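You operate a simulated robot arm through the tools that you are given. There is no shell and no other tool. Be economical: measure what you need, move in short steps, check, and stop when the job is done.

You run a simulated robot arm. Do the job below in one go: nothing can be reset, and whatever is moved stays where it is left.

## Task
Cut off the bilge pump for service and pull its grey fuse.
Fine: key turned off, and it stays in, battery switch off; bilge switch off before the fuse moves; fuse in the red tray; leave other switches and fuses.

The check looks at the end state, three seconds after you hand in, the way a careful person would. Anything else that was tipped, shoved, dropped, spilled or broken makes it a failure.

## Robot
A 7-joint arm with a two-finger parallel gripper, fixed in place. Base frame: the origin is at the foot of the arm, x ahead of it, y to its left, z up; the work surface is at about z = 886. Lengths are in mm, angles in rad, forces in N, time in s.
With the tool pointing down near the work surface it reaches from about 240 to 680 mm from the base axis. Its first joint turns from -1.152 to 1.152 rad. Payload 2.4 kg.
Tool frame: the origin (TCP) lies between the finger pads and is the grasp point; the fingertips stand 30 mm ahead of it; z points along the fingers, y is the line along which they close. The gripper opens to 94 mm. The fingers are 28 mm wide and 10 mm thick; the gripper's body (50 by 96 mm) begins 55 mm behind the TCP.
Orientation is that of the tool frame in the base frame, as [roll, pitch, yaw] about the fixed x, y, z axes, in that order (R = Rz(yaw) Ry(pitch) Rx(roll)). With the fingers straight down and closing along the base's y, the tool's x points along the base's -x, its y along +y and its z along -z.

## Interface
- The arm moves only by the tool move_arm. Its argument "deltas" is a list of rows, each an object (a shift or turn left out is 0, a gripper value left out holds the last) with "travel": the shift along the base's x, y, z in mm, a list of three; "angular": the turn, a rotation vector about the base's x, y, z in rad, a list of three; "fingers": the closure, from 0 (fully open) to 1 (shut). In form: [{"travel": [dx, dy, dz], "angular": [ax, ay, az], "fingers": fingers}, ...]. A call has 1 to 12 rows; each row is the pose to reach, as a shift and turn from the pose commanded when the call began. Each row takes 0.2 s and may step no farther than 50 mm and 0.15 rad from the row before; otherwise, or with a gripper value out of range, the whole call is refused. A pose out of reach is approached as far as the arm can. The call stops where the force on the tool passes 40 N (or 10 N more than at its start, if that is more) or the arm is blocked; 0.2 s more then pass. The fingers move at their own pace (about 153 mm/s each) and stop on an object; they squeeze with about 31 N. The grip force told is the motor's: it shows also when the fingers shut on nothing. Time passes only in rows, and 0.2 s behind the last, so rows that repeat a pose let the fingers close. It gives the time, the measured TCP pose, the force on the tool (base axes), the opening and the grip force at its end, in the units of the frame above (readings bear some noise).
- Cameras (640 x 400 px; columns grow to the right, rows downward): "scene" is fixed at [40.4, 482.4, 1436.7]; the picture's right is [-0.71, -0.70, 0.00], its down [-0.45, 0.46, -0.77] and it looks along [0.54, -0.55, -0.64] (base axes); focal length 214 px, centre (320, 200). "wrist" rides on the gripper at [76, 14, -102] in the tool frame; the picture's right is [-0.18, 0.98, 0.00], its down [-0.75, -0.14, -0.64] and it looks along [-0.63, -0.12, 0.77] (tool axes); focal length 243 px, centre (320, 200). There is no depth. A picture from a camera that has moved, and an enlarged one, comes with that camera's place and axes in the base frame and with its lens.
- camera(camera): a new picture of that camera. No time passes.
- inspect(camera, box): a new picture of the part [left, top, right, bottom] of that camera's present view, enlarged. No time passes.
- finish_job(): hands the job in; it is judged then, once.

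Go step by step. Nothing tells you positions but the pictures and the camera data: compare them with the known pose of the tool, close in by small moves and look again before you grip or let go. The budget is 120 turns and 64 pictures, counting those below and the enlarged ones. Unless the task says otherwise, let go and move clear before handing in, and close with one line.

The tools are called after "Request:" as name(argument=value, ...) on one line, values as JSON. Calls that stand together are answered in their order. move_arm: Moves the arm, as the interface text tells. Its arguments: {"type":"object","properties":{"deltas":{"type":"array"}},"required":["deltas"]} The other tools are called the same way: camera (camera) takes a picture; inspect (camera, box) takes an enlarged picture of a part of a camera's view; finish_job () hands the job in.

At the start:

```text
time: 0.0
ee_pos: [292.8, 141.8, 1302.8]
tool_rot: [3.14, -0.001, -3.141]
contact_force: [-0.1, -0.5, 0.1]
width: 93.9
finger_force: 0.0
```

scene: 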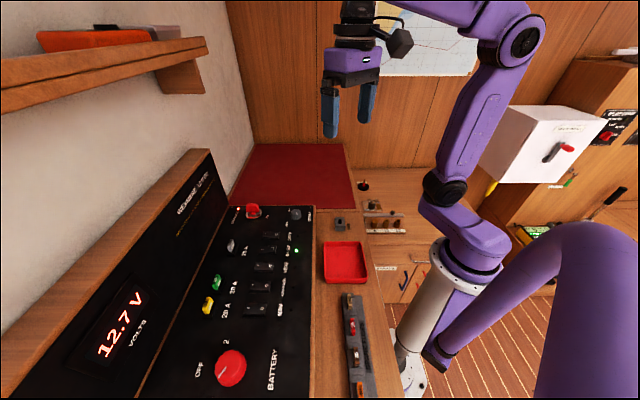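
wrist: 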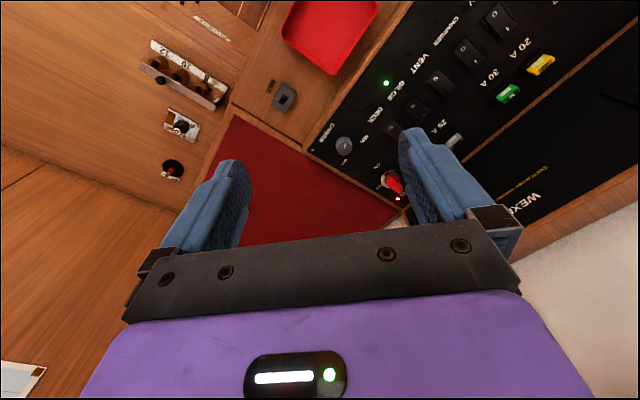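

I see a switch panel with rockers, fuses, a battery rotary switch, a red tray and a key. I'll enlarge the panel to read the labels.

Request:
inspect(camera="scene", box=[180, 190, 340, 290])

Request:
inspect(camera="scene", box=[180, 290, 340, 390])

Request:
inspect(camera="wrist", box=[300, 0, 620, 200])

```text
4.00 times, centred on (260, 240) of scene
camera zoom: at [40.4, 482.4, 1436.7], right [-0.71, -0.7, 0.0], down [-0.45, 0.46, -0.77], along [0.54, -0.55, -0.64], focal length 858 px, centre (560, 40)
```

zoom: 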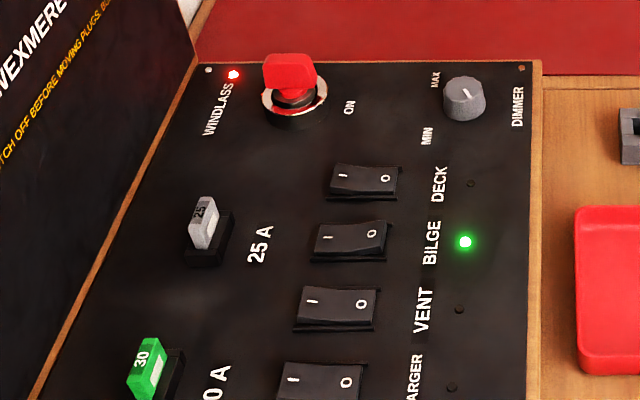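

```text
4.00 times, centred on (260, 340) of scene
camera zoom: at [40.4, 482.4, 1436.7], right [-0.71, -0.7, 0.0], down [-0.45, 0.46, -0.77], along [0.54, -0.55, -0.64], focal length 858 px, centre (560, -360)
```

zoom: 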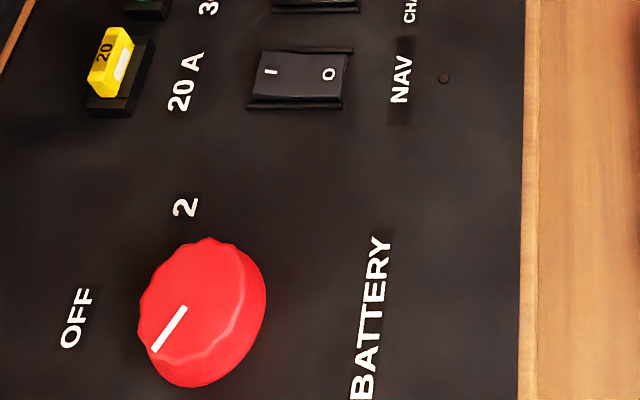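

```text
2.00 times, centred on (460, 100) of wrist
camera zoom: at [216.3, 156.1, 1403.6], right [0.18, 0.98, 0.0], down [0.75, -0.14, 0.64], along [0.63, -0.12, -0.77], focal length 485 px, centre (40, 400)
```

zoom: 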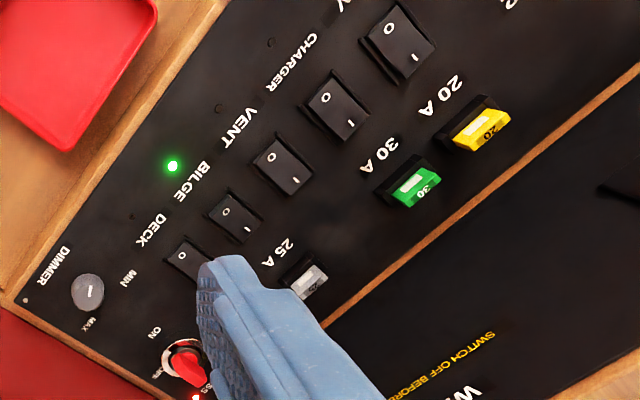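

The panel lies diagonally, its long axis at 45° to the base, with the surface at about z = 915. I'll turn the gripper square to the panel and lower it for a closer look.

Request:
move_arm(deltas=[{"travel": [5, 15, -20], "angular": [0, 0, 0.14]}, {"travel": [10, 30, -40], "angular": [0, 0, 0.28]}, {"travel": [15, 45, -60], "angular": [0, 0, 0.42]}, {"travel": [20, 60, -80], "angular": [0, 0, 0.56]}, {"travel": [25, 75, -100], "angular": [0, 0, 0.7]}, {"travel": [30, 90, -120], "angular": [0, 0, 0.785]}, {"travel": [30, 90, -120], "angular": [0, 0, 0.785]}])

Request:
camera(camera="wrist")

Request:
camera(camera="scene")

```text
time: 1.6
ee_pos: [321.5, 231.5, 1181.3]
tool_rot: [-3.141, -0.002, -2.357]
contact_force: [-0.5, 0.2, 0.5]
width: 94.1
finger_force: 0.1
```

```text
58 pictures are left
camera wrist: at [258.0, 187.9, 1282.8], right [-0.57, 0.82, 0.0], down [0.63, 0.43, 0.64], along [0.53, 0.36, -0.77], focal length 243 px, centre (320, 200)
```

wrist: 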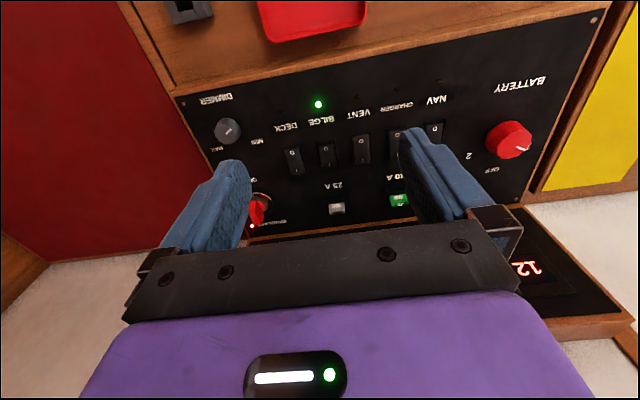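

```text
57 pictures are left
```

scene: 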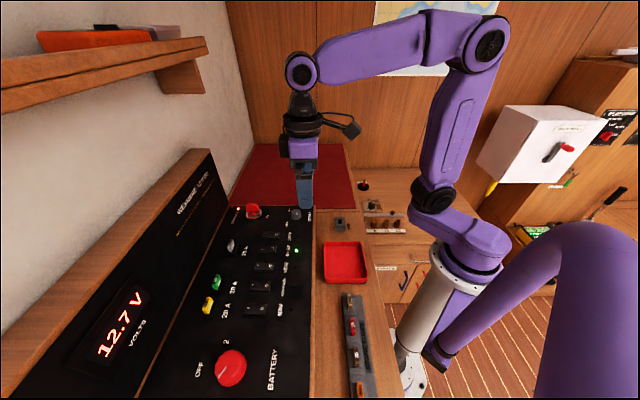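

The view is clear. I'll enlarge it for labels and coordinates.

Request:
inspect(camera="wrist", box=[180, 80, 420, 230])

Request:
inspect(camera="wrist", box=[380, 0, 620, 150])

Request:
inspect(camera="wrist", box=[455, 105, 575, 180])

```text
2.67 times, centred on (300, 155) of wrist
camera zoom: at [258.0, 187.9, 1282.8], right [-0.57, 0.82, 0.0], down [0.63, 0.43, 0.64], along [0.53, 0.36, -0.77], focal length 647 px, centre (373, 320)
```

zoom: 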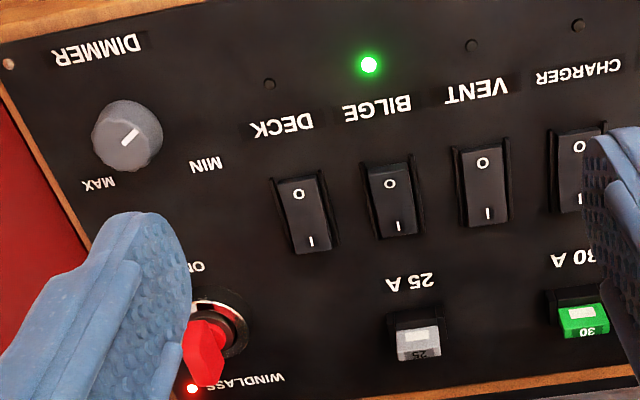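

```text
2.67 times, centred on (500, 75) of wrist
camera zoom: at [258.0, 187.9, 1282.8], right [-0.57, 0.82, 0.0], down [0.63, 0.43, 0.64], along [0.53, 0.36, -0.77], focal length 647 px, centre (-160, 533)
```

zoom: 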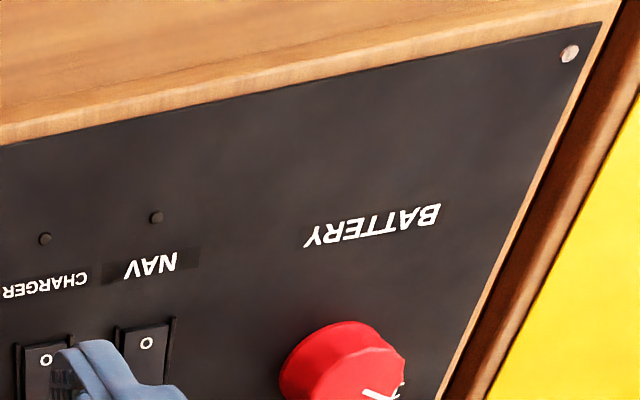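

```text
5.33 times, centred on (515, 142) of wrist
camera zoom: at [258.0, 187.9, 1282.8], right [-0.57, 0.82, 0.0], down [0.63, 0.43, 0.64], along [0.53, 0.36, -0.77], focal length 1294 px, centre (-720, 507)
```

zoom: 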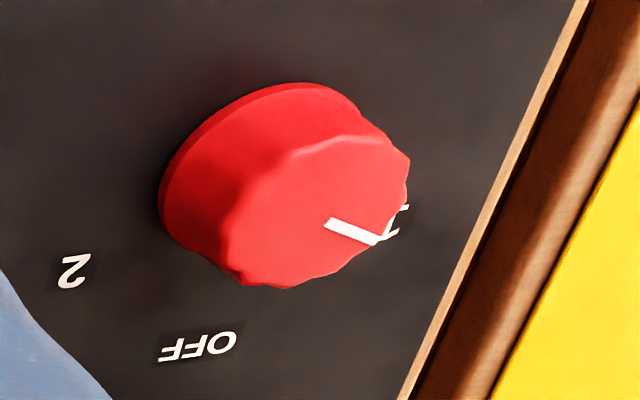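

The battery pointer is at "1" and the key is the red one by WINDLASS. I'll move for a closer, unobstructed view of the key.

Request:
move_arm(deltas=[{"travel": [40, -5, -20]}, {"travel": [80, -10, -40]}, {"travel": [115, -15, -60]}, {"travel": [115, -15, -60]}])

Request:
camera(camera="wrist")

```text
time: 2.6
ee_pos: [436.8, 217.0, 1122.1]
tool_rot: [3.141, 0.002, -2.357]
contact_force: [-0.3, -0.4, -0.7]
width: 94.1
finger_force: 0.1
```

```text
53 pictures are left
camera wrist: at [372.8, 173.2, 1223.3], right [-0.56, 0.83, 0.0], down [0.63, 0.43, 0.64], along [0.53, 0.36, -0.77], focal length 243 px, centre (320, 200)
```

wrist: 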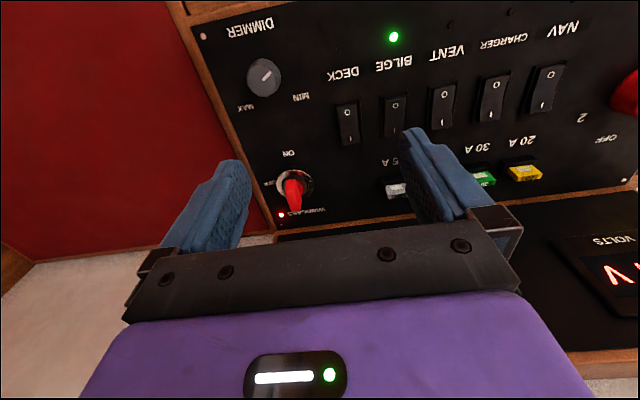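

Request:
inspect(camera="wrist", box=[240, 130, 360, 230])

Request:
inspect(camera="wrist", box=[310, 20, 550, 210])

```text
4.00 times, centred on (300, 180) of wrist
camera zoom: at [372.8, 173.2, 1223.3], right [-0.56, 0.83, 0.0], down [0.63, 0.43, 0.64], along [0.53, 0.36, -0.77], focal length 970 px, centre (400, 280)
```

zoom: 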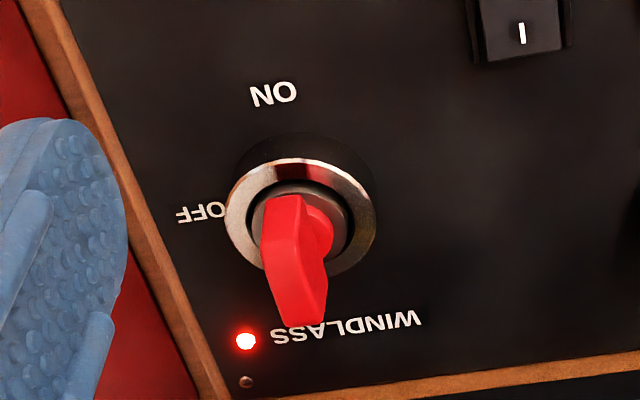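

```text
2.11 times, centred on (430, 115) of wrist
camera zoom: at [372.8, 173.2, 1223.3], right [-0.56, 0.83, 0.0], down [0.63, 0.43, 0.64], along [0.53, 0.36, -0.77], focal length 511 px, centre (88, 379)
```

zoom: 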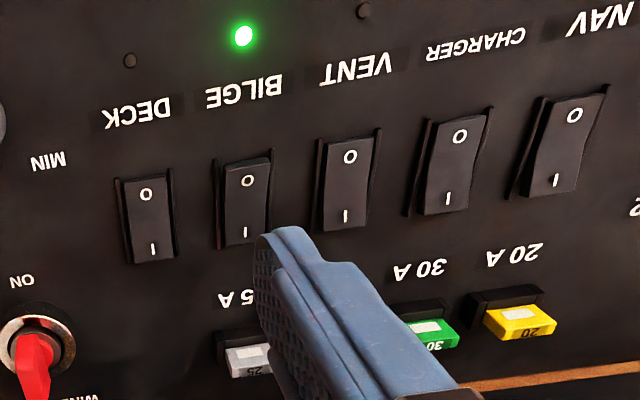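

I take the panel to be flat at about z = 918, and the key bow centred near (568, 262, 962) with its blade along the panel's up direction. OFF is a +90° turn. I'll move above the key.

Request:
move_arm(deltas=[{"travel": [40, 14, -10]}, {"travel": [80, 28, -20]}, {"travel": [105, 37, -40]}, {"travel": [131, 45, -60]}, {"travel": [131, 45, -60]}])

Request:
camera(camera="wrist")

Request:
camera(camera="scene")

```text
time: 3.8
ee_pos: [569.2, 262.5, 1061.7]
tool_rot: [3.141, 0.0, -2.355]
contact_force: [-0.1, 0.4, -0.2]
width: 94.0
finger_force: 0.1
```

```text
50 pictures are left
camera wrist: at [505.0, 218.2, 1163.1], right [-0.56, 0.83, 0.0], down [0.63, 0.43, 0.64], along [0.53, 0.36, -0.77], focal length 243 px, centre (320, 200)
```

wrist: 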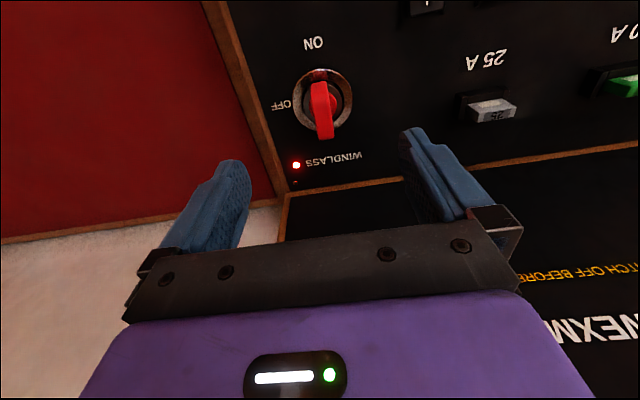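

```text
49 pictures are left
```

scene: 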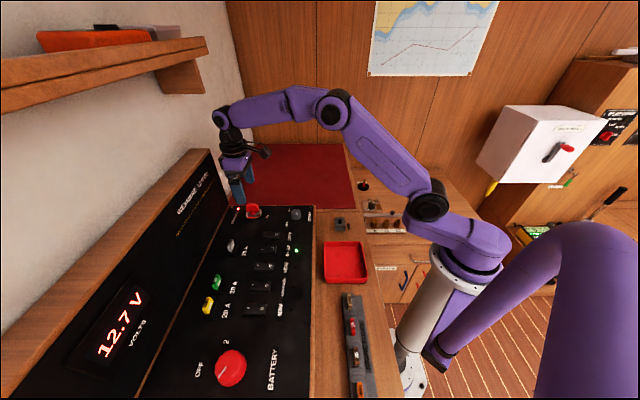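

The lock axis works out at about (565, 261), with the bow top near z = 980. I'll descend around it with the fingers open.

Request:
move_arm(deltas=[{"travel": [-4, -1, -30]}, {"travel": [-4, -1, -55]}, {"travel": [-4, -1, -75]}, {"travel": [-4, -1, -88]}, {"travel": [-4, -1, -88]}])

Request:
camera(camera="wrist")

Request:
inspect(camera="scene", box=[200, 130, 320, 230])

```text
time: 5.0
ee_pos: [564.7, 261.1, 973.7]
tool_rot: [3.141, 0.0, -2.356]
contact_force: [0.1, -0.1, 0.6]
width: 94.2
finger_force: 0.0
```

```text
48 pictures are left
camera wrist: at [501.0, 217.3, 1074.9], right [-0.56, 0.83, 0.0], down [0.63, 0.43, 0.64], along [0.53, 0.36, -0.77], focal length 243 px, centre (320, 200)
```

wrist: 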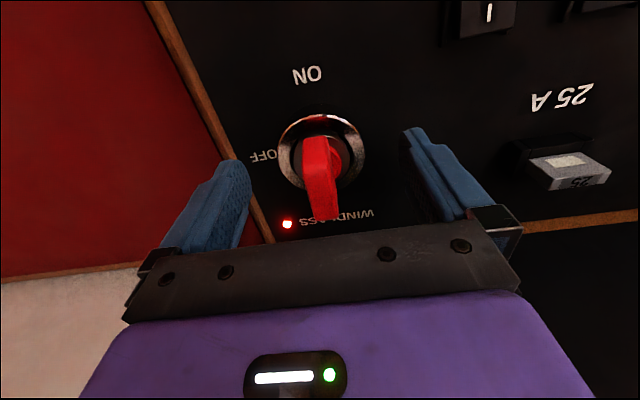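

```text
4.00 times, centred on (260, 180) of scene
camera zoom: at [40.4, 482.4, 1436.7], right [-0.71, -0.7, 0.0], down [-0.45, 0.46, -0.77], along [0.54, -0.55, -0.64], focal length 858 px, centre (560, 280)
```

zoom: 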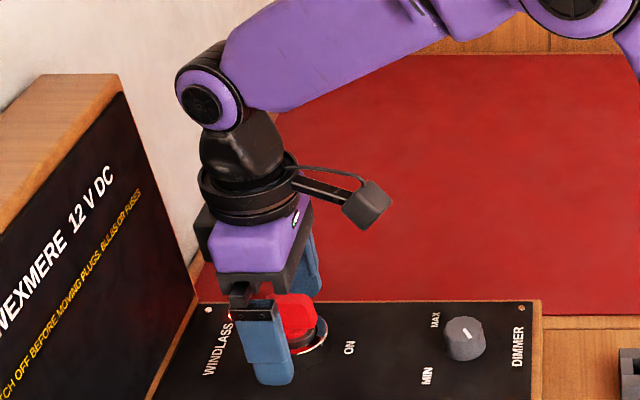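

The key is centred between the fingers. I'll close on it.

Request:
move_arm(deltas=[{"fingers": 0.5}, {"fingers": 0.75}, {"fingers": 1}, {"fingers": 1}, {"fingers": 1}])

Request:
camera(camera="wrist")

```text
time: 6.2
ee_pos: [563.1, 261.5, 975.7]
tool_rot: [3.14, -0.003, -2.355]
contact_force: [-7.9, 6.6, -2.0]
width: 53.5
finger_force: 44.7
```

```text
46 pictures are left
camera wrist: at [500.3, 218.1, 1075.0], right [-0.57, 0.82, 0.0], down [0.63, 0.43, 0.64], along [0.53, 0.36, -0.77], focal length 243 px, centre (320, 200)
```

wrist: 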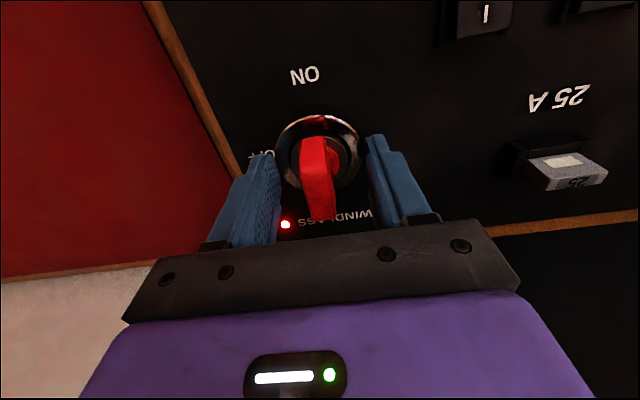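

The fingers stopped at 53 mm on the lock bezel, so I'm too low. I'll open, rise 14 mm and close again.

Request:
move_arm(deltas=[{"fingers": 0.2}, {"fingers": 0.2}, {"travel": [1, 0, 7]}, {"travel": [1, 0, 14]}, {"travel": [1, 0, 14], "fingers": 0.5}, {"travel": [1, 0, 14], "fingers": 0.7}, {"travel": [1, 0, 14], "fingers": 0.9}, {"travel": [1, 0, 14], "fingers": 1}, {"travel": [1, 0, 14], "fingers": 1}, {"travel": [1, 0, 14], "fingers": 1}])

Request:
camera(camera="wrist")

```text
time: 8.4
ee_pos: [565.7, 263.0, 988.4]
tool_rot: [3.141, -0.001, -2.356]
contact_force: [-0.3, 0.4, 1.9]
width: 16.2
finger_force: 31.2
```

```text
45 pictures are left
camera wrist: at [501.5, 217.1, 1089.8], right [-0.56, 0.83, 0.0], down [0.63, 0.43, 0.64], along [0.53, 0.36, -0.77], focal length 243 px, centre (320, 200)
```

wrist: 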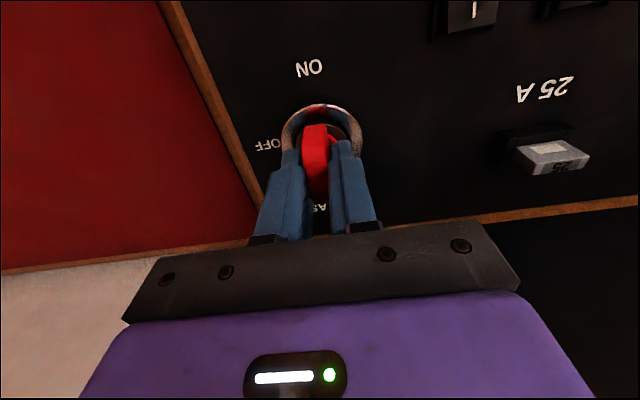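

The bow is gripped at 16 mm. I'll turn it counter-clockwise in part and check.

Request:
move_arm(deltas=[{"angular": [0, 0, 0.1]}, {"angular": [0, 0, 0.2]}, {"angular": [0, 0, 0.3]}, {"angular": [0, 0, 0.4]}, {"angular": [0, 0, 0.5]}])

Request:
camera(camera="wrist")

```text
time: 9.6
ee_pos: [564.4, 262.1, 989.0]
tool_rot: [3.141, 0.001, -1.855]
contact_force: [-5.9, 4.8, 6.0]
width: 16.3
finger_force: 31.1
```

```text
44 pictures are left
camera wrist: at [530.0, 192.5, 1089.8], right [-0.89, 0.45, 0.0], down [0.35, 0.68, 0.64], along [0.29, 0.57, -0.77], focal length 243 px, centre (320, 200)
```

wrist: 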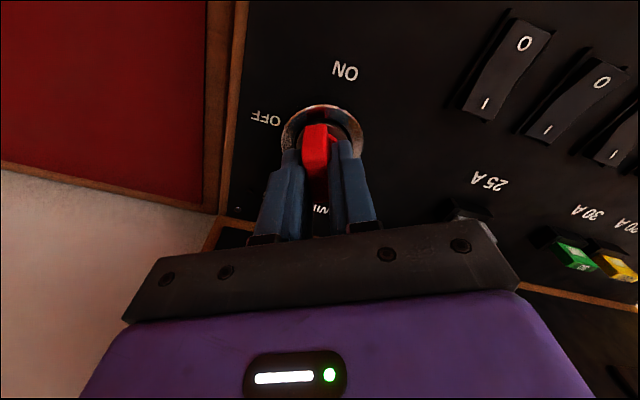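

The key is turning with the gripper at low force. I'll continue to the full 90°.

Request:
move_arm(deltas=[{"angular": [0, 0, 0.12]}, {"angular": [0, 0, 0.24]}, {"angular": [0, 0, 0.36]}, {"angular": [0, 0, 0.48]}, {"angular": [0, 0, 0.6]}, {"angular": [0, 0, 0.72]}, {"angular": [0, 0, 0.84]}, {"angular": [0, 0, 0.96]}, {"angular": [0, 0, 1.07]}, {"angular": [0, 0, 1.07]}])

Request:
camera(camera="wrist")

Request:
inspect(camera="scene", box=[200, 130, 320, 230])

```text
time: 11.8
ee_pos: [563.1, 263.3, 988.4]
tool_rot: [3.141, 0.004, -0.783]
contact_force: [-14.7, 13.8, 11.0]
width: 16.3
finger_force: 30.5
```

```text
43 pictures are left
camera wrist: at [607.8, 198.8, 1089.8], right [-0.82, -0.57, 0.0], down [-0.43, 0.63, 0.64], along [-0.36, 0.53, -0.77], focal length 243 px, centre (320, 200)
```

wrist: 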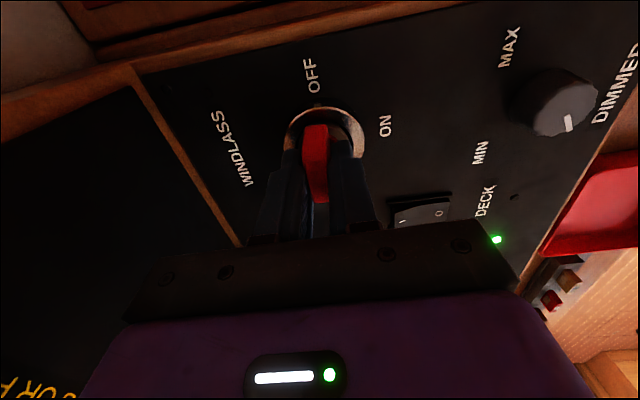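

```text
4.00 times, centred on (260, 180) of scene
camera zoom: at [39.7, 482.6, 1436.6], right [-0.71, -0.7, 0.0], down [-0.45, 0.46, -0.77], along [0.54, -0.55, -0.64], focal length 858 px, centre (560, 280)
```

zoom: 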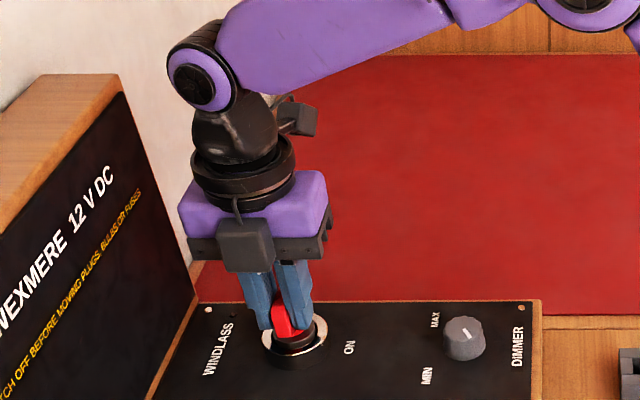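

The windlass LED is out and the key points to OFF. I'll open fully, check the key stays put, then rise straight up.

Request:
move_arm(deltas=[{"fingers": 0.7}, {"fingers": 0.4}, {"fingers": 0.4}, {"fingers": 0.4}, {"travel": [0, 0, 20]}, {"travel": [0, 0, 50]}, {"travel": [0, 0, 90]}, {"travel": [0, 0, 110]}])

Request:
camera(camera="wrist")

```text
time: 13.6
ee_pos: [566.0, 260.6, 1099.1]
tool_rot: [3.141, 0.0, -0.788]
contact_force: [0.7, -0.7, 0.0]
width: 56.7
finger_force: 0.0
```

```text
41 pictures are left
camera wrist: at [609.3, 196.7, 1200.7], right [-0.83, -0.56, 0.0], down [-0.43, 0.63, 0.64], along [-0.36, 0.53, -0.77], focal length 243 px, centre (320, 200)
```

wrist: 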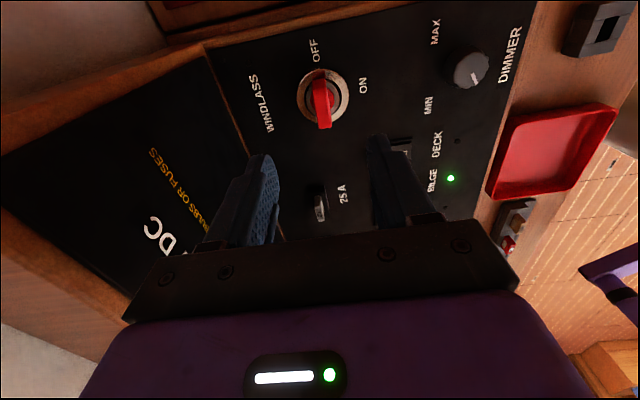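

The key is off and still in. Next is the bilge rocker, whose O end I estimate at (405, 305); I'll move over it and look closely.

Request:
move_arm(deltas=[{"travel": [-12, 4, 0], "angular": [0, 0, -0.14], "fingers": 0}, {"travel": [-25, 8, 0], "angular": [0, 0, -0.28]}, {"travel": [-38, 12, 0], "angular": [0, 0, -0.42]}, {"travel": [-50, 16, 0], "angular": [0, 0, -0.56]}, {"travel": [-63, 21, 0], "angular": [0, 0, -0.7]}, {"travel": [-75, 25, 0], "angular": [0, 0, -0.84]}, {"travel": [-88, 30, 0], "angular": [0, 0, -0.98]}, {"travel": [-100, 34, -10], "angular": [0, 0, -1.12]}, {"travel": [-115, 38, -20], "angular": [0, 0, -1.26]}, {"travel": [-130, 44, -35], "angular": [0, 0, -1.4]}, {"travel": [-150, 50, -55], "angular": [0, 0, -1.54]}, {"travel": [-150, 50, -60], "angular": [0, 0, -1.568]}])

Request:
camera(camera="wrist")

```text
time: 16.2
ee_pos: [414.3, 312.1, 1038.6]
tool_rot: [-3.141, 0.0, -2.356]
contact_force: [0.5, 0.3, -0.2]
width: 94.1
finger_force: 0.1
```

```text
40 pictures are left
camera wrist: at [350.9, 267.0, 1139.7], right [-0.56, 0.83, 0.0], down [0.63, 0.43, 0.64], along [0.53, 0.36, -0.77], focal length 243 px, centre (320, 200)
```

wrist: 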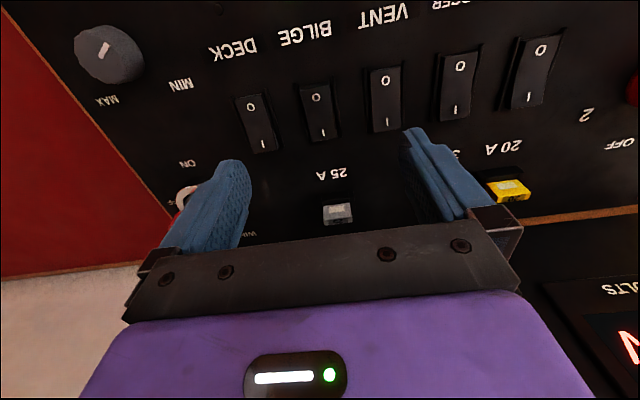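

Request:
inspect(camera="wrist", box=[240, 60, 400, 160])

Request:
inspect(camera="scene", box=[200, 200, 320, 275])

```text
4.00 times, centred on (320, 110) of wrist
camera zoom: at [350.9, 267.0, 1139.7], right [-0.56, 0.83, 0.0], down [0.63, 0.43, 0.64], along [0.53, 0.36, -0.77], focal length 970 px, centre (320, 560)
```

zoom: 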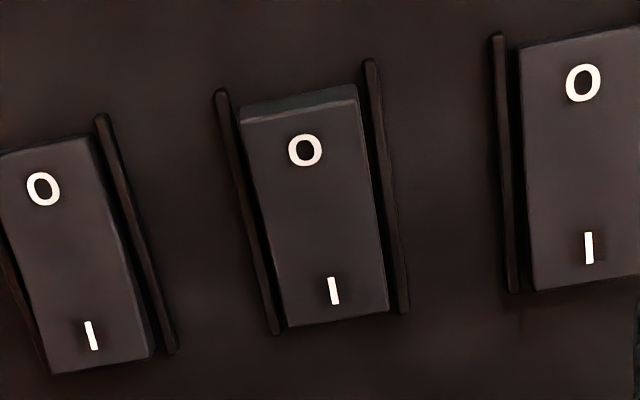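

```text
5.33 times, centred on (260, 238) of scene
camera zoom: at [40.4, 482.4, 1436.7], right [-0.71, -0.7, 0.0], down [-0.45, 0.46, -0.77], along [0.54, -0.55, -0.64], focal length 1144 px, centre (640, 0)
```

zoom: 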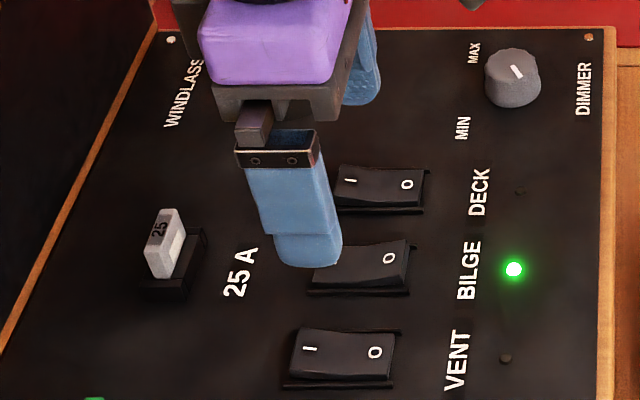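

The rocker has side rails and open ends, with its O end up. I'll close the fingers and line up just outward of the O, about (402, 297).

Request:
move_arm(deltas=[{"travel": [-6, -7, 0], "fingers": 1}, {"travel": [-12, -14.5, 0], "fingers": 1}, {"travel": [-12, -14.5, 0], "fingers": 1}, {"travel": [-12, -14.5, -30]}, {"travel": [-12, -14.5, -55]}, {"travel": [-12, -14.5, -66]}])

Request:
inspect(camera="scene", box=[200, 200, 320, 275])

Request:
camera(camera="wrist")

```text
time: 17.6
ee_pos: [403.5, 296.6, 971.3]
tool_rot: [3.14, 0.001, -2.354]
contact_force: [-1.3, -1.3, 0.7]
width: 0.0
finger_force: 31.2
```

```text
5.33 times, centred on (260, 238) of scene
camera zoom: at [40.3, 482.3, 1436.7], right [-0.71, -0.7, 0.0], down [-0.45, 0.46, -0.77], along [0.54, -0.55, -0.64], focal length 1144 px, centre (640, 0)
```

zoom: 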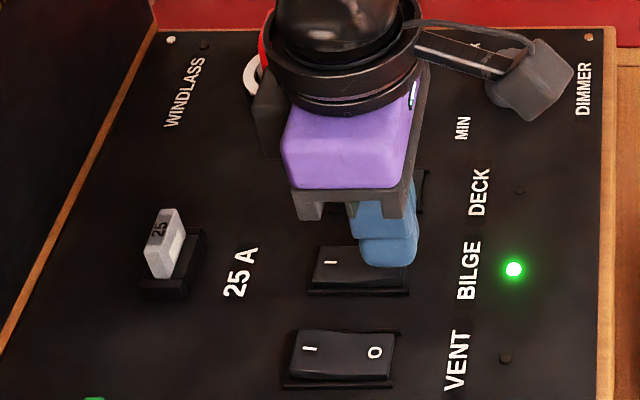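

```text
36 pictures are left
camera wrist: at [339.4, 252.0, 1073.2], right [-0.57, 0.82, 0.0], down [0.63, 0.43, 0.64], along [0.53, 0.36, -0.77], focal length 243 px, centre (320, 200)
```

wrist: 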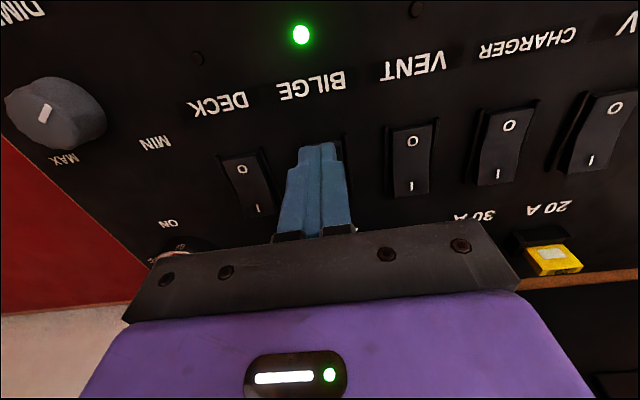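

The fingertips are over the O end, between the rails. I'll press down in small steps.

Request:
move_arm(deltas=[{"travel": [-1, 1, -4]}, {"travel": [-1, 1, -8]}, {"travel": [-1, 1, -11]}, {"travel": [-1, 1, -14]}])

Request:
camera(camera="wrist")

```text
time: 18.1
ee_pos: [404.3, 296.5, 969.2]
tool_rot: [-3.141, 0.002, -2.356]
contact_force: [-4.5, -4.8, 11.6]
width: 0.0
finger_force: 31.3
stopped in row 2: the force on the tool passed its limit (the readings are from after the stop); the commanded pose is now the measured one
```

```text
35 pictures are left
camera wrist: at [339.0, 252.4, 1070.9], right [-0.57, 0.82, 0.0], down [0.63, 0.43, 0.64], along [0.53, 0.36, -0.77], focal length 243 px, centre (320, 200)
```

wrist: 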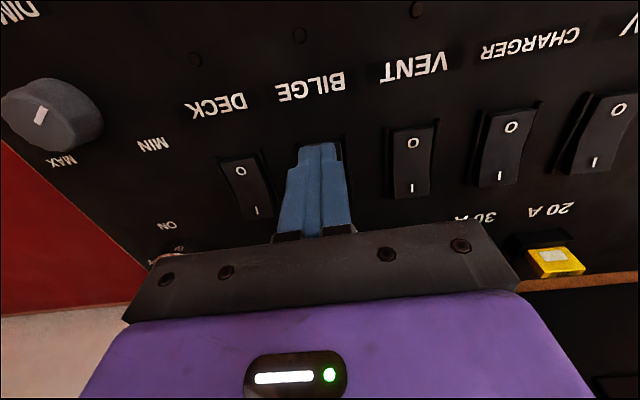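

The bilge LED went out. I'll rise and move towards the battery switch, viewing both.

Request:
move_arm(deltas=[{"travel": [0, 0, 30]}, {"travel": [0, 0, 70]}, {"travel": [-20, 25, 100], "fingers": 0}, {"travel": [-40, 55, 110]}, {"travel": [-60, 85, 110]}, {"travel": [-80, 115, 110]}, {"travel": [-95, 140, 110]}, {"travel": [-110, 165, 110]}, {"travel": [-110, 165, 110]}])

Request:
camera(camera="wrist")

Request:
camera(camera="scene")

```text
time: 20.1
ee_pos: [293.3, 464.6, 1079.3]
tool_rot: [-3.139, 0.001, -2.356]
contact_force: [0.3, -0.7, -0.2]
width: 94.2
finger_force: 0.1
```

```text
34 pictures are left
camera wrist: at [229.8, 418.4, 1180.0], right [-0.56, 0.83, 0.0], down [0.63, 0.43, 0.64], along [0.53, 0.36, -0.77], focal length 243 px, centre (320, 200)
```

wrist: 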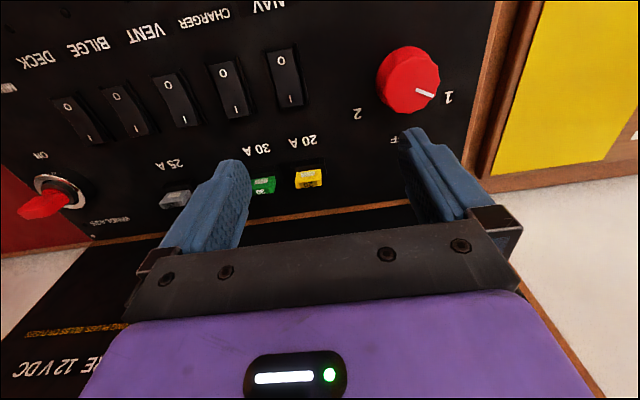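

```text
33 pictures are left
```

scene: 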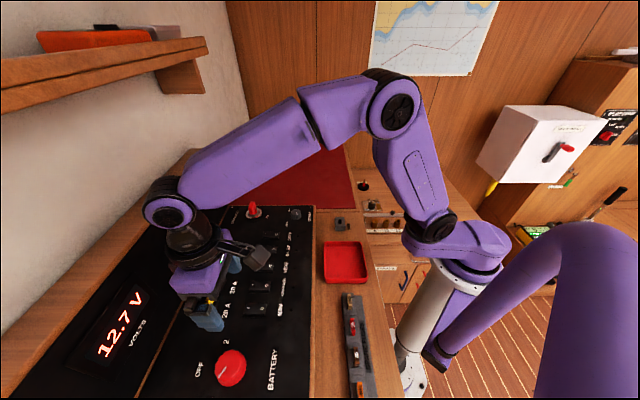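

Bilge is off and nothing else has changed. The battery pointer is at "1", roughly 60° anticlockwise from OFF; I'll zoom on the knob.

Request:
inspect(camera="wrist", box=[340, 30, 500, 130])

Request:
inspect(camera="scene", box=[180, 325, 300, 400])

```text
4.00 times, centred on (420, 80) of wrist
camera zoom: at [229.8, 418.4, 1180.0], right [-0.56, 0.83, 0.0], down [0.63, 0.43, 0.64], along [0.53, 0.36, -0.77], focal length 970 px, centre (-80, 680)
```

zoom: 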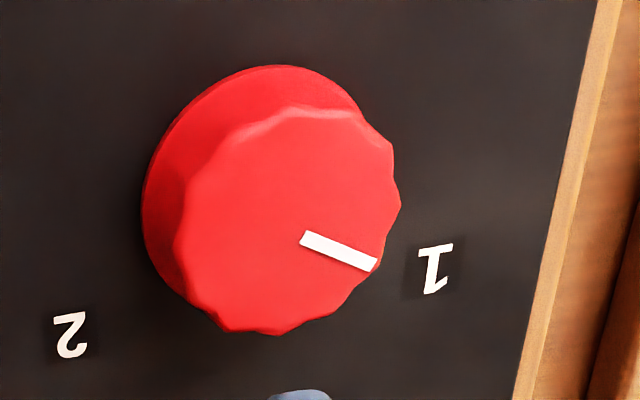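

```text
5.33 times, centred on (240, 362) of scene
camera zoom: at [40.3, 482.4, 1436.7], right [-0.71, -0.7, 0.0], down [-0.45, 0.46, -0.77], along [0.54, -0.55, -0.64], focal length 1144 px, centre (747, -667)
```

zoom: 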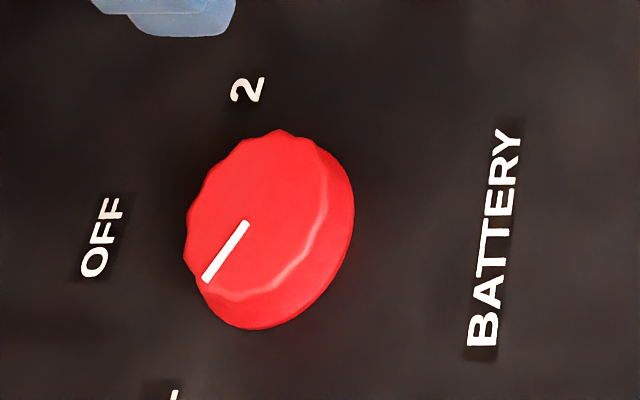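

The knob centre is about (234, 523.5) with its top near z = 946 and a diameter of about 54. I'll move above it.

Request:
move_arm(deltas=[{"travel": [-25, 25, 0]}, {"travel": [-50, 50, -10]}, {"travel": [-59, 59, -40]}, {"travel": [-59, 59, -55]}, {"travel": [-59, 59, -55]}])

Request:
camera(camera="wrist")

Request:
camera(camera="scene")

```text
time: 21.4
ee_pos: [234.7, 522.4, 1023.8]
tool_rot: [-3.14, 0.001, -2.359]
contact_force: [-0.3, 1.6, 0.9]
width: 94.0
finger_force: 0.0
```

```text
30 pictures are left
camera wrist: at [170.4, 477.4, 1125.2], right [-0.57, 0.82, 0.0], down [0.63, 0.43, 0.64], along [0.53, 0.36, -0.77], focal length 243 px, centre (320, 200)
```

wrist: 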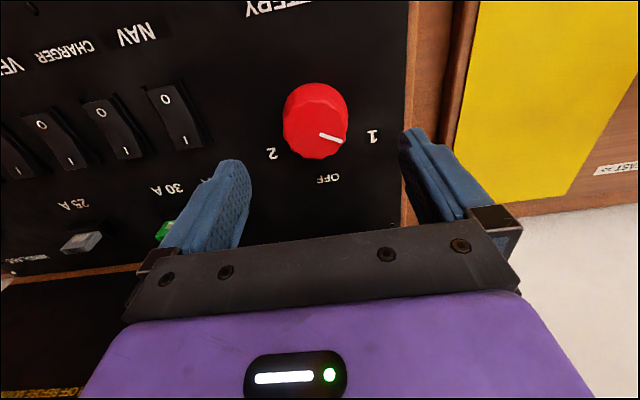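

```text
29 pictures are left
```

scene: 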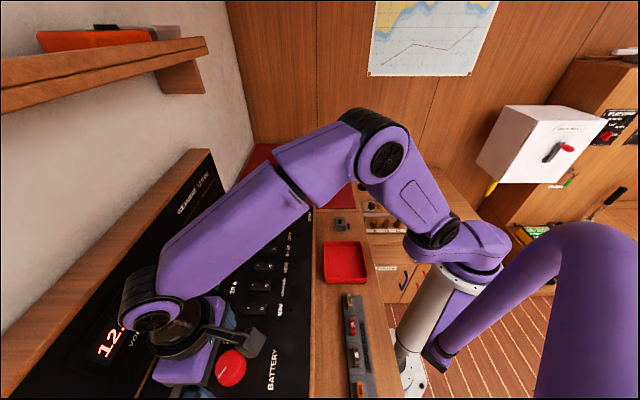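

I can reach it. I'll descend until the tips are just above knob top height and check the centring.

Request:
move_arm(deltas=[{"travel": [0, -1, -20]}, {"travel": [0, -1, -42]}, {"travel": [0, -1, -42]}])

Request:
camera(camera="wrist")

```text
time: 22.1
ee_pos: [234.8, 520.5, 981.6]
tool_rot: [-3.141, 0.001, -2.355]
contact_force: [1.2, 0.5, -0.6]
width: 94.1
finger_force: 0.1
```

```text
28 pictures are left
camera wrist: at [170.9, 476.2, 1082.9], right [-0.57, 0.82, 0.0], down [0.63, 0.43, 0.64], along [0.53, 0.36, -0.77], focal length 243 px, centre (320, 200)
```

wrist: 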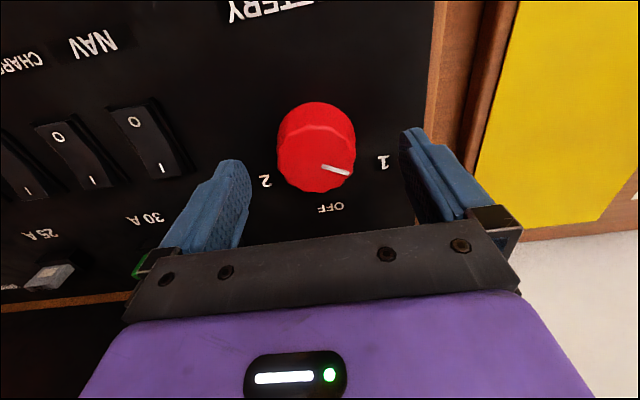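

The centring is within 2 mm. I'll adjust, descend to z = 960 and close on the knob.

Request:
move_arm(deltas=[{"travel": [1.5, -2, -10]}, {"travel": [1.5, -2, -21]}, {"travel": [1.5, -2, -21], "fingers": 0.3}, {"travel": [1.5, -2, -21], "fingers": 0.5}, {"travel": [1.5, -2, -21], "fingers": 0.7}, {"travel": [1.5, -2, -21], "fingers": 1}, {"travel": [1.5, -2, -21], "fingers": 1}])

Request:
camera(camera="wrist")

```text
time: 23.8
ee_pos: [235.0, 518.8, 960.5]
tool_rot: [3.14, 0.002, -2.357]
contact_force: [-2.5, 2.9, -5.1]
width: 49.1
finger_force: 45.7
```

```text
27 pictures are left
camera wrist: at [171.9, 474.1, 1061.7], right [-0.57, 0.82, 0.0], down [0.63, 0.43, 0.64], along [0.53, 0.36, -0.77], focal length 243 px, centre (320, 200)
```

wrist: 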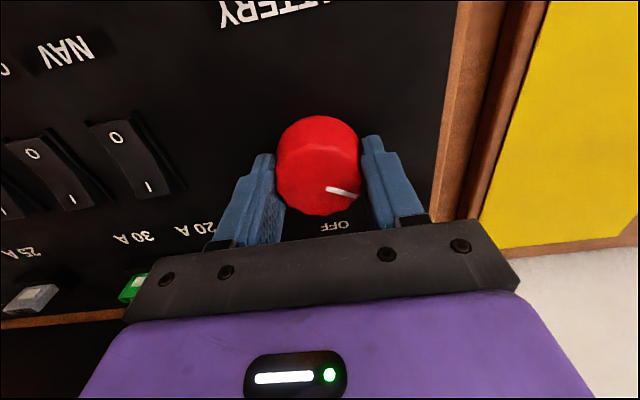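

The knob is gripped at 49 mm. I'll turn it clockwise, in part first.

Request:
move_arm(deltas=[{"angular": [0, 0, -0.1]}, {"angular": [0, 0, -0.2]}, {"angular": [0, 0, -0.3]}, {"angular": [0, 0, -0.4]}, {"angular": [0, 0, -0.5]}])

Request:
camera(camera="wrist")

```text
time: 24.9
ee_pos: [235.3, 517.7, 961.0]
tool_rot: [-3.14, 0.003, -2.857]
contact_force: [-0.6, 3.0, -10.2]
width: 48.9
finger_force: 45.6
```

```text
26 pictures are left
camera wrist: at [159.0, 510.0, 1061.8], right [-0.1, 1.0, 0.0], down [0.76, 0.08, 0.64], along [0.64, 0.06, -0.77], focal length 243 px, centre (320, 200)
```

wrist: 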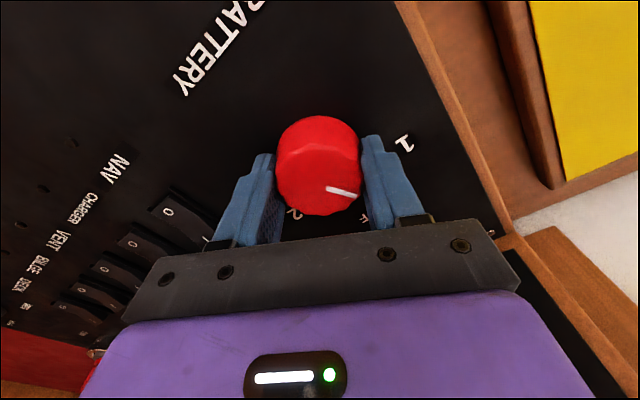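

The knob turns with the gripper without slipping. I'll continue to about 61° in total.

Request:
move_arm(deltas=[{"angular": [0, 0, -0.12]}, {"angular": [0, 0, -0.24]}, {"angular": [0, 0, -0.36]}, {"angular": [0, 0, -0.48]}, {"angular": [0, 0, -0.57]}, {"angular": [0, 0, -0.57]}])

Request:
camera(camera="wrist")

Request:
camera(camera="scene")

```text
time: 26.4
ee_pos: [236.6, 517.3, 960.6]
tool_rot: [-3.138, 0.001, 2.856]
contact_force: [0.2, -9.4, -3.0]
width: 49.0
finger_force: 44.8
```

```text
25 pictures are left
camera wrist: at [167.3, 552.4, 1061.8], right [0.45, 0.89, 0.0], down [0.68, -0.35, 0.64], along [0.57, -0.3, -0.76], focal length 243 px, centre (320, 200)
```

wrist: 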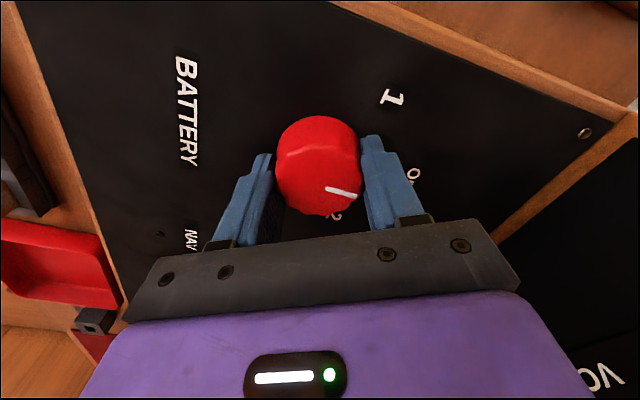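

```text
24 pictures are left
```

scene: 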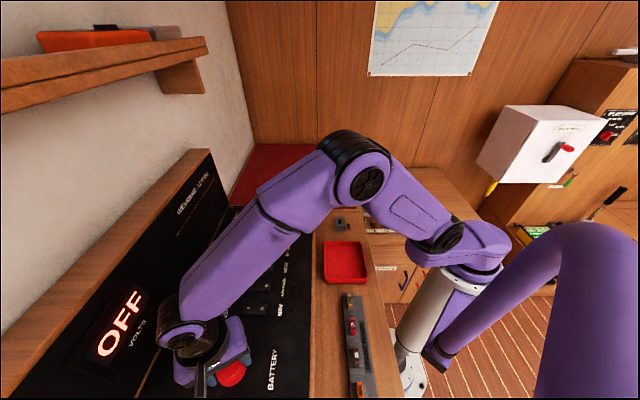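

The display now reads OFF. I'll release, rise and check that the pointer lines up.

Request:
move_arm(deltas=[{"fingers": 0.3}, {"fingers": 0}, {"fingers": 0}, {"travel": [0, 0, 30]}, {"travel": [0, 0, 70]}, {"travel": [0, 0, 110]}, {"travel": [0, 0, 110]}])

Request:
camera(camera="wrist")

```text
time: 27.9
ee_pos: [235.5, 518.4, 1071.7]
tool_rot: [-3.14, 0.001, 2.857]
contact_force: [-0.3, -0.1, -0.7]
width: 93.8
finger_force: 0.0
```

```text
23 pictures are left
camera wrist: at [166.3, 552.6, 1172.9], right [0.45, 0.89, 0.0], down [0.68, -0.35, 0.64], along [0.57, -0.29, -0.77], focal length 243 px, centre (320, 200)
```

wrist: 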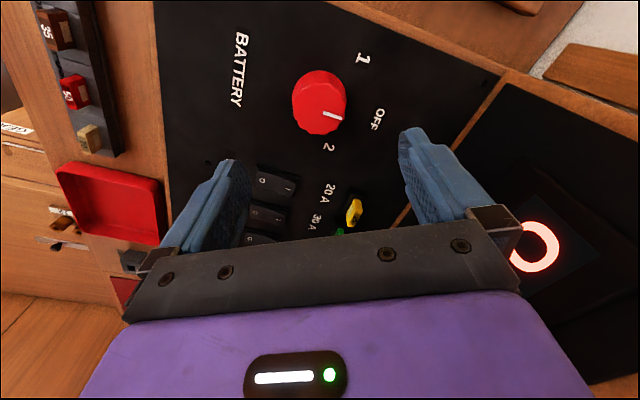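

The battery pointer is on OFF. Now the grey 25 A fuse, which I estimate at (491, 385, 946); I'll turn square again and move near it.

Request:
move_arm(deltas=[{"travel": [20, -12, 10], "angular": [0, 0, 0.09]}, {"travel": [40, -24, 10], "angular": [0, 0, 0.18]}, {"travel": [60, -36, 10], "angular": [0, 0, 0.27]}, {"travel": [80, -48, 10], "angular": [0, 0, 0.36]}, {"travel": [100, -60, 10], "angular": [0, 0, 0.45]}, {"travel": [120, -72, 10], "angular": [0, 0, 0.54]}, {"travel": [140, -84, 10], "angular": [0, 0, 0.63]}, {"travel": [160, -96, 0], "angular": [0, 0, 0.72]}, {"travel": [180, -108, -10], "angular": [0, 0, 0.81]}, {"travel": [200, -120, -20], "angular": [0, 0, 0.9]}, {"travel": [222, -132, -30], "angular": [0, 0, 0.99]}, {"travel": [244, -143, -30], "angular": [0, 0, 1.07]}])

Request:
camera(camera="wrist")

Request:
camera(camera="scene")

```text
time: 30.6
ee_pos: [481.0, 375.6, 1041.1]
tool_rot: [-3.14, 0.002, -2.356]
contact_force: [0.8, -0.2, -0.1]
width: 93.9
finger_force: 0.0
```

```text
22 pictures are left
camera wrist: at [416.5, 330.6, 1142.2], right [-0.57, 0.82, 0.0], down [0.63, 0.43, 0.64], along [0.53, 0.36, -0.77], focal length 243 px, centre (320, 200)
```

wrist: 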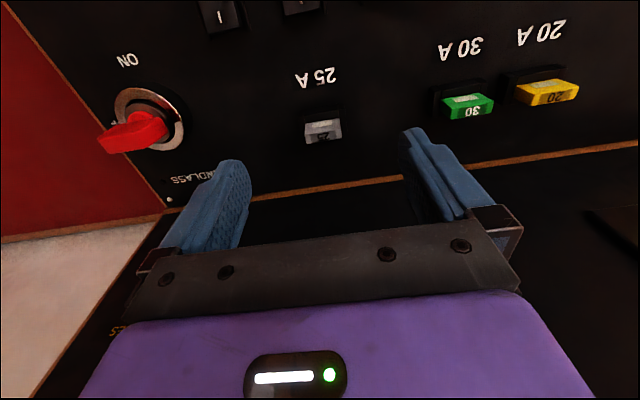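

```text
21 pictures are left
```

scene: 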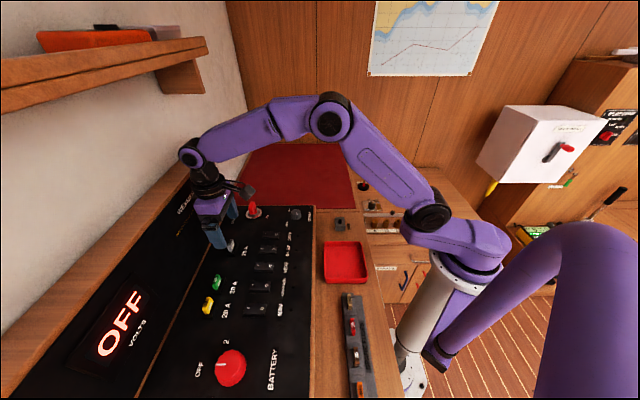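

Request:
inspect(camera="wrist", box=[260, 80, 380, 155])

Request:
inspect(camera="scene", box=[180, 200, 276, 260])

```text
5.33 times, centred on (320, 118) of wrist
camera zoom: at [416.5, 330.6, 1142.2], right [-0.57, 0.82, 0.0], down [0.63, 0.43, 0.64], along [0.53, 0.36, -0.77], focal length 1294 px, centre (320, 640)
```

zoom: 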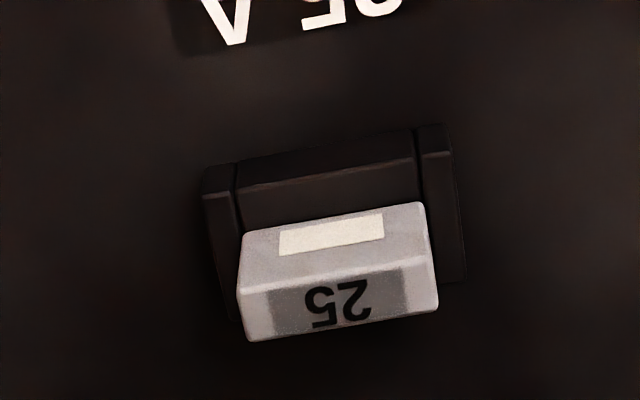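

```text
6.67 times, centred on (228, 230) of scene
camera zoom: at [40.3, 482.4, 1436.7], right [-0.71, -0.7, 0.0], down [-0.45, 0.46, -0.77], along [0.54, -0.55, -0.64], focal length 1430 px, centre (933, 0)
```

zoom: 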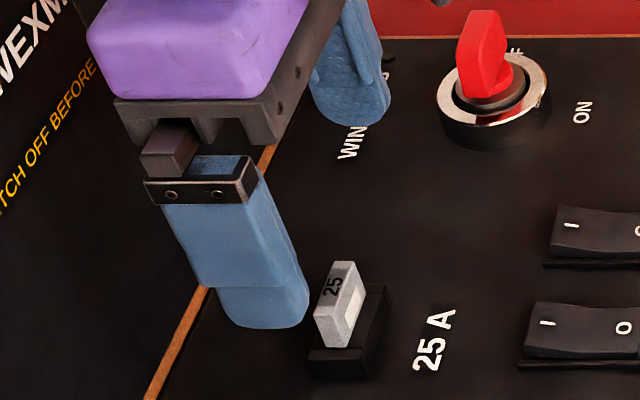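

The fuse stands about 31 mm long along the panel and is centred near (490, 384, 950). I can grip its ends in this orientation. I'll descend to just above its top and check.

Request:
move_arm(deltas=[{"travel": [9, 8.5, -15], "fingers": 0.3}, {"travel": [9, 8.5, -35], "fingers": 0.3}, {"travel": [9, 8.5, -53], "fingers": 0.3}, {"travel": [9, 8.5, -53], "fingers": 0.3}])

Request:
inspect(camera="wrist", box=[220, 100, 420, 225])

Request:
inspect(camera="scene", box=[180, 200, 276, 260])

```text
time: 31.6
ee_pos: [487.7, 384.5, 987.8]
tool_rot: [-3.14, 0.002, -2.354]
contact_force: [-0.4, -0.2, 0.1]
width: 65.8
finger_force: 0.1
```

```text
3.20 times, centred on (320, 162) of wrist
camera zoom: at [424.9, 339.1, 1088.9], right [-0.57, 0.82, 0.0], down [0.63, 0.43, 0.64], along [0.53, 0.36, -0.77], focal length 776 px, centre (320, 320)
```

zoom: 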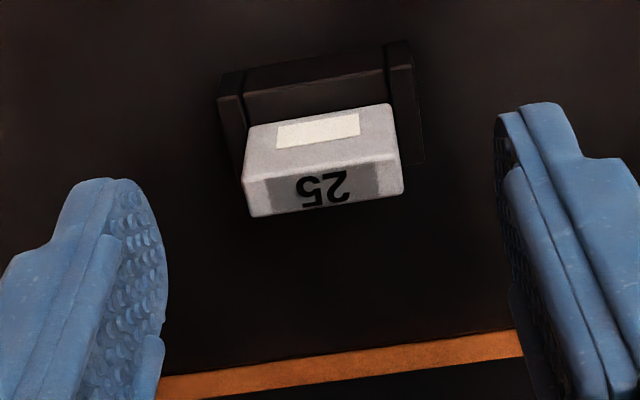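

```text
6.67 times, centred on (228, 230) of scene
camera zoom: at [40.4, 482.4, 1436.7], right [-0.71, -0.7, 0.0], down [-0.45, 0.46, -0.77], along [0.54, -0.55, -0.64], focal length 1430 px, centre (933, 0)
```

zoom: 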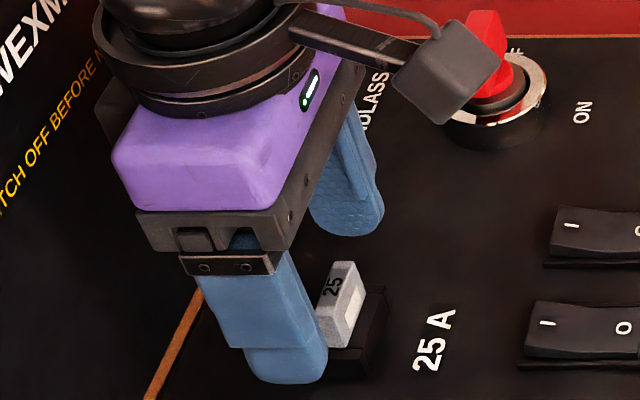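

Centred within about 3 mm. I'll nudge, descend so the tips reach the fuse's sides above the holder posts, and close.

Request:
move_arm(deltas=[{"travel": [2.5, 0.5, -9]}, {"travel": [2.5, 0.5, -18]}, {"travel": [2.5, 0.5, -18]}, {"travel": [2.5, 0.5, -18], "fingers": 0.5}, {"travel": [2.5, 0.5, -18], "fingers": 0.65}, {"travel": [2.5, 0.5, -18], "fingers": 0.8}, {"travel": [2.5, 0.5, -18], "fingers": 1}, {"travel": [2.5, 0.5, -18], "fingers": 1}])

Request:
inspect(camera="wrist", box=[220, 100, 420, 225])

```text
time: 33.4
ee_pos: [489.8, 386.4, 969.6]
tool_rot: [3.141, 0.001, -2.355]
contact_force: [-11.5, 10.6, -3.7]
width: 39.6
finger_force: 45.1
```

```text
3.20 times, centred on (320, 162) of wrist
camera zoom: at [425.8, 341.4, 1071.1], right [-0.57, 0.82, 0.0], down [0.63, 0.43, 0.64], along [0.53, 0.36, -0.77], focal length 776 px, centre (320, 320)
```

zoom: 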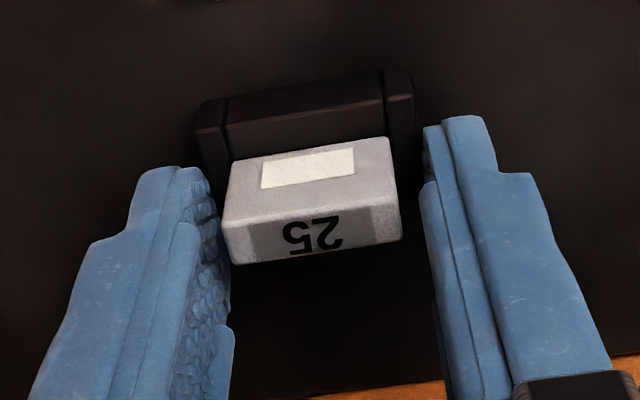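

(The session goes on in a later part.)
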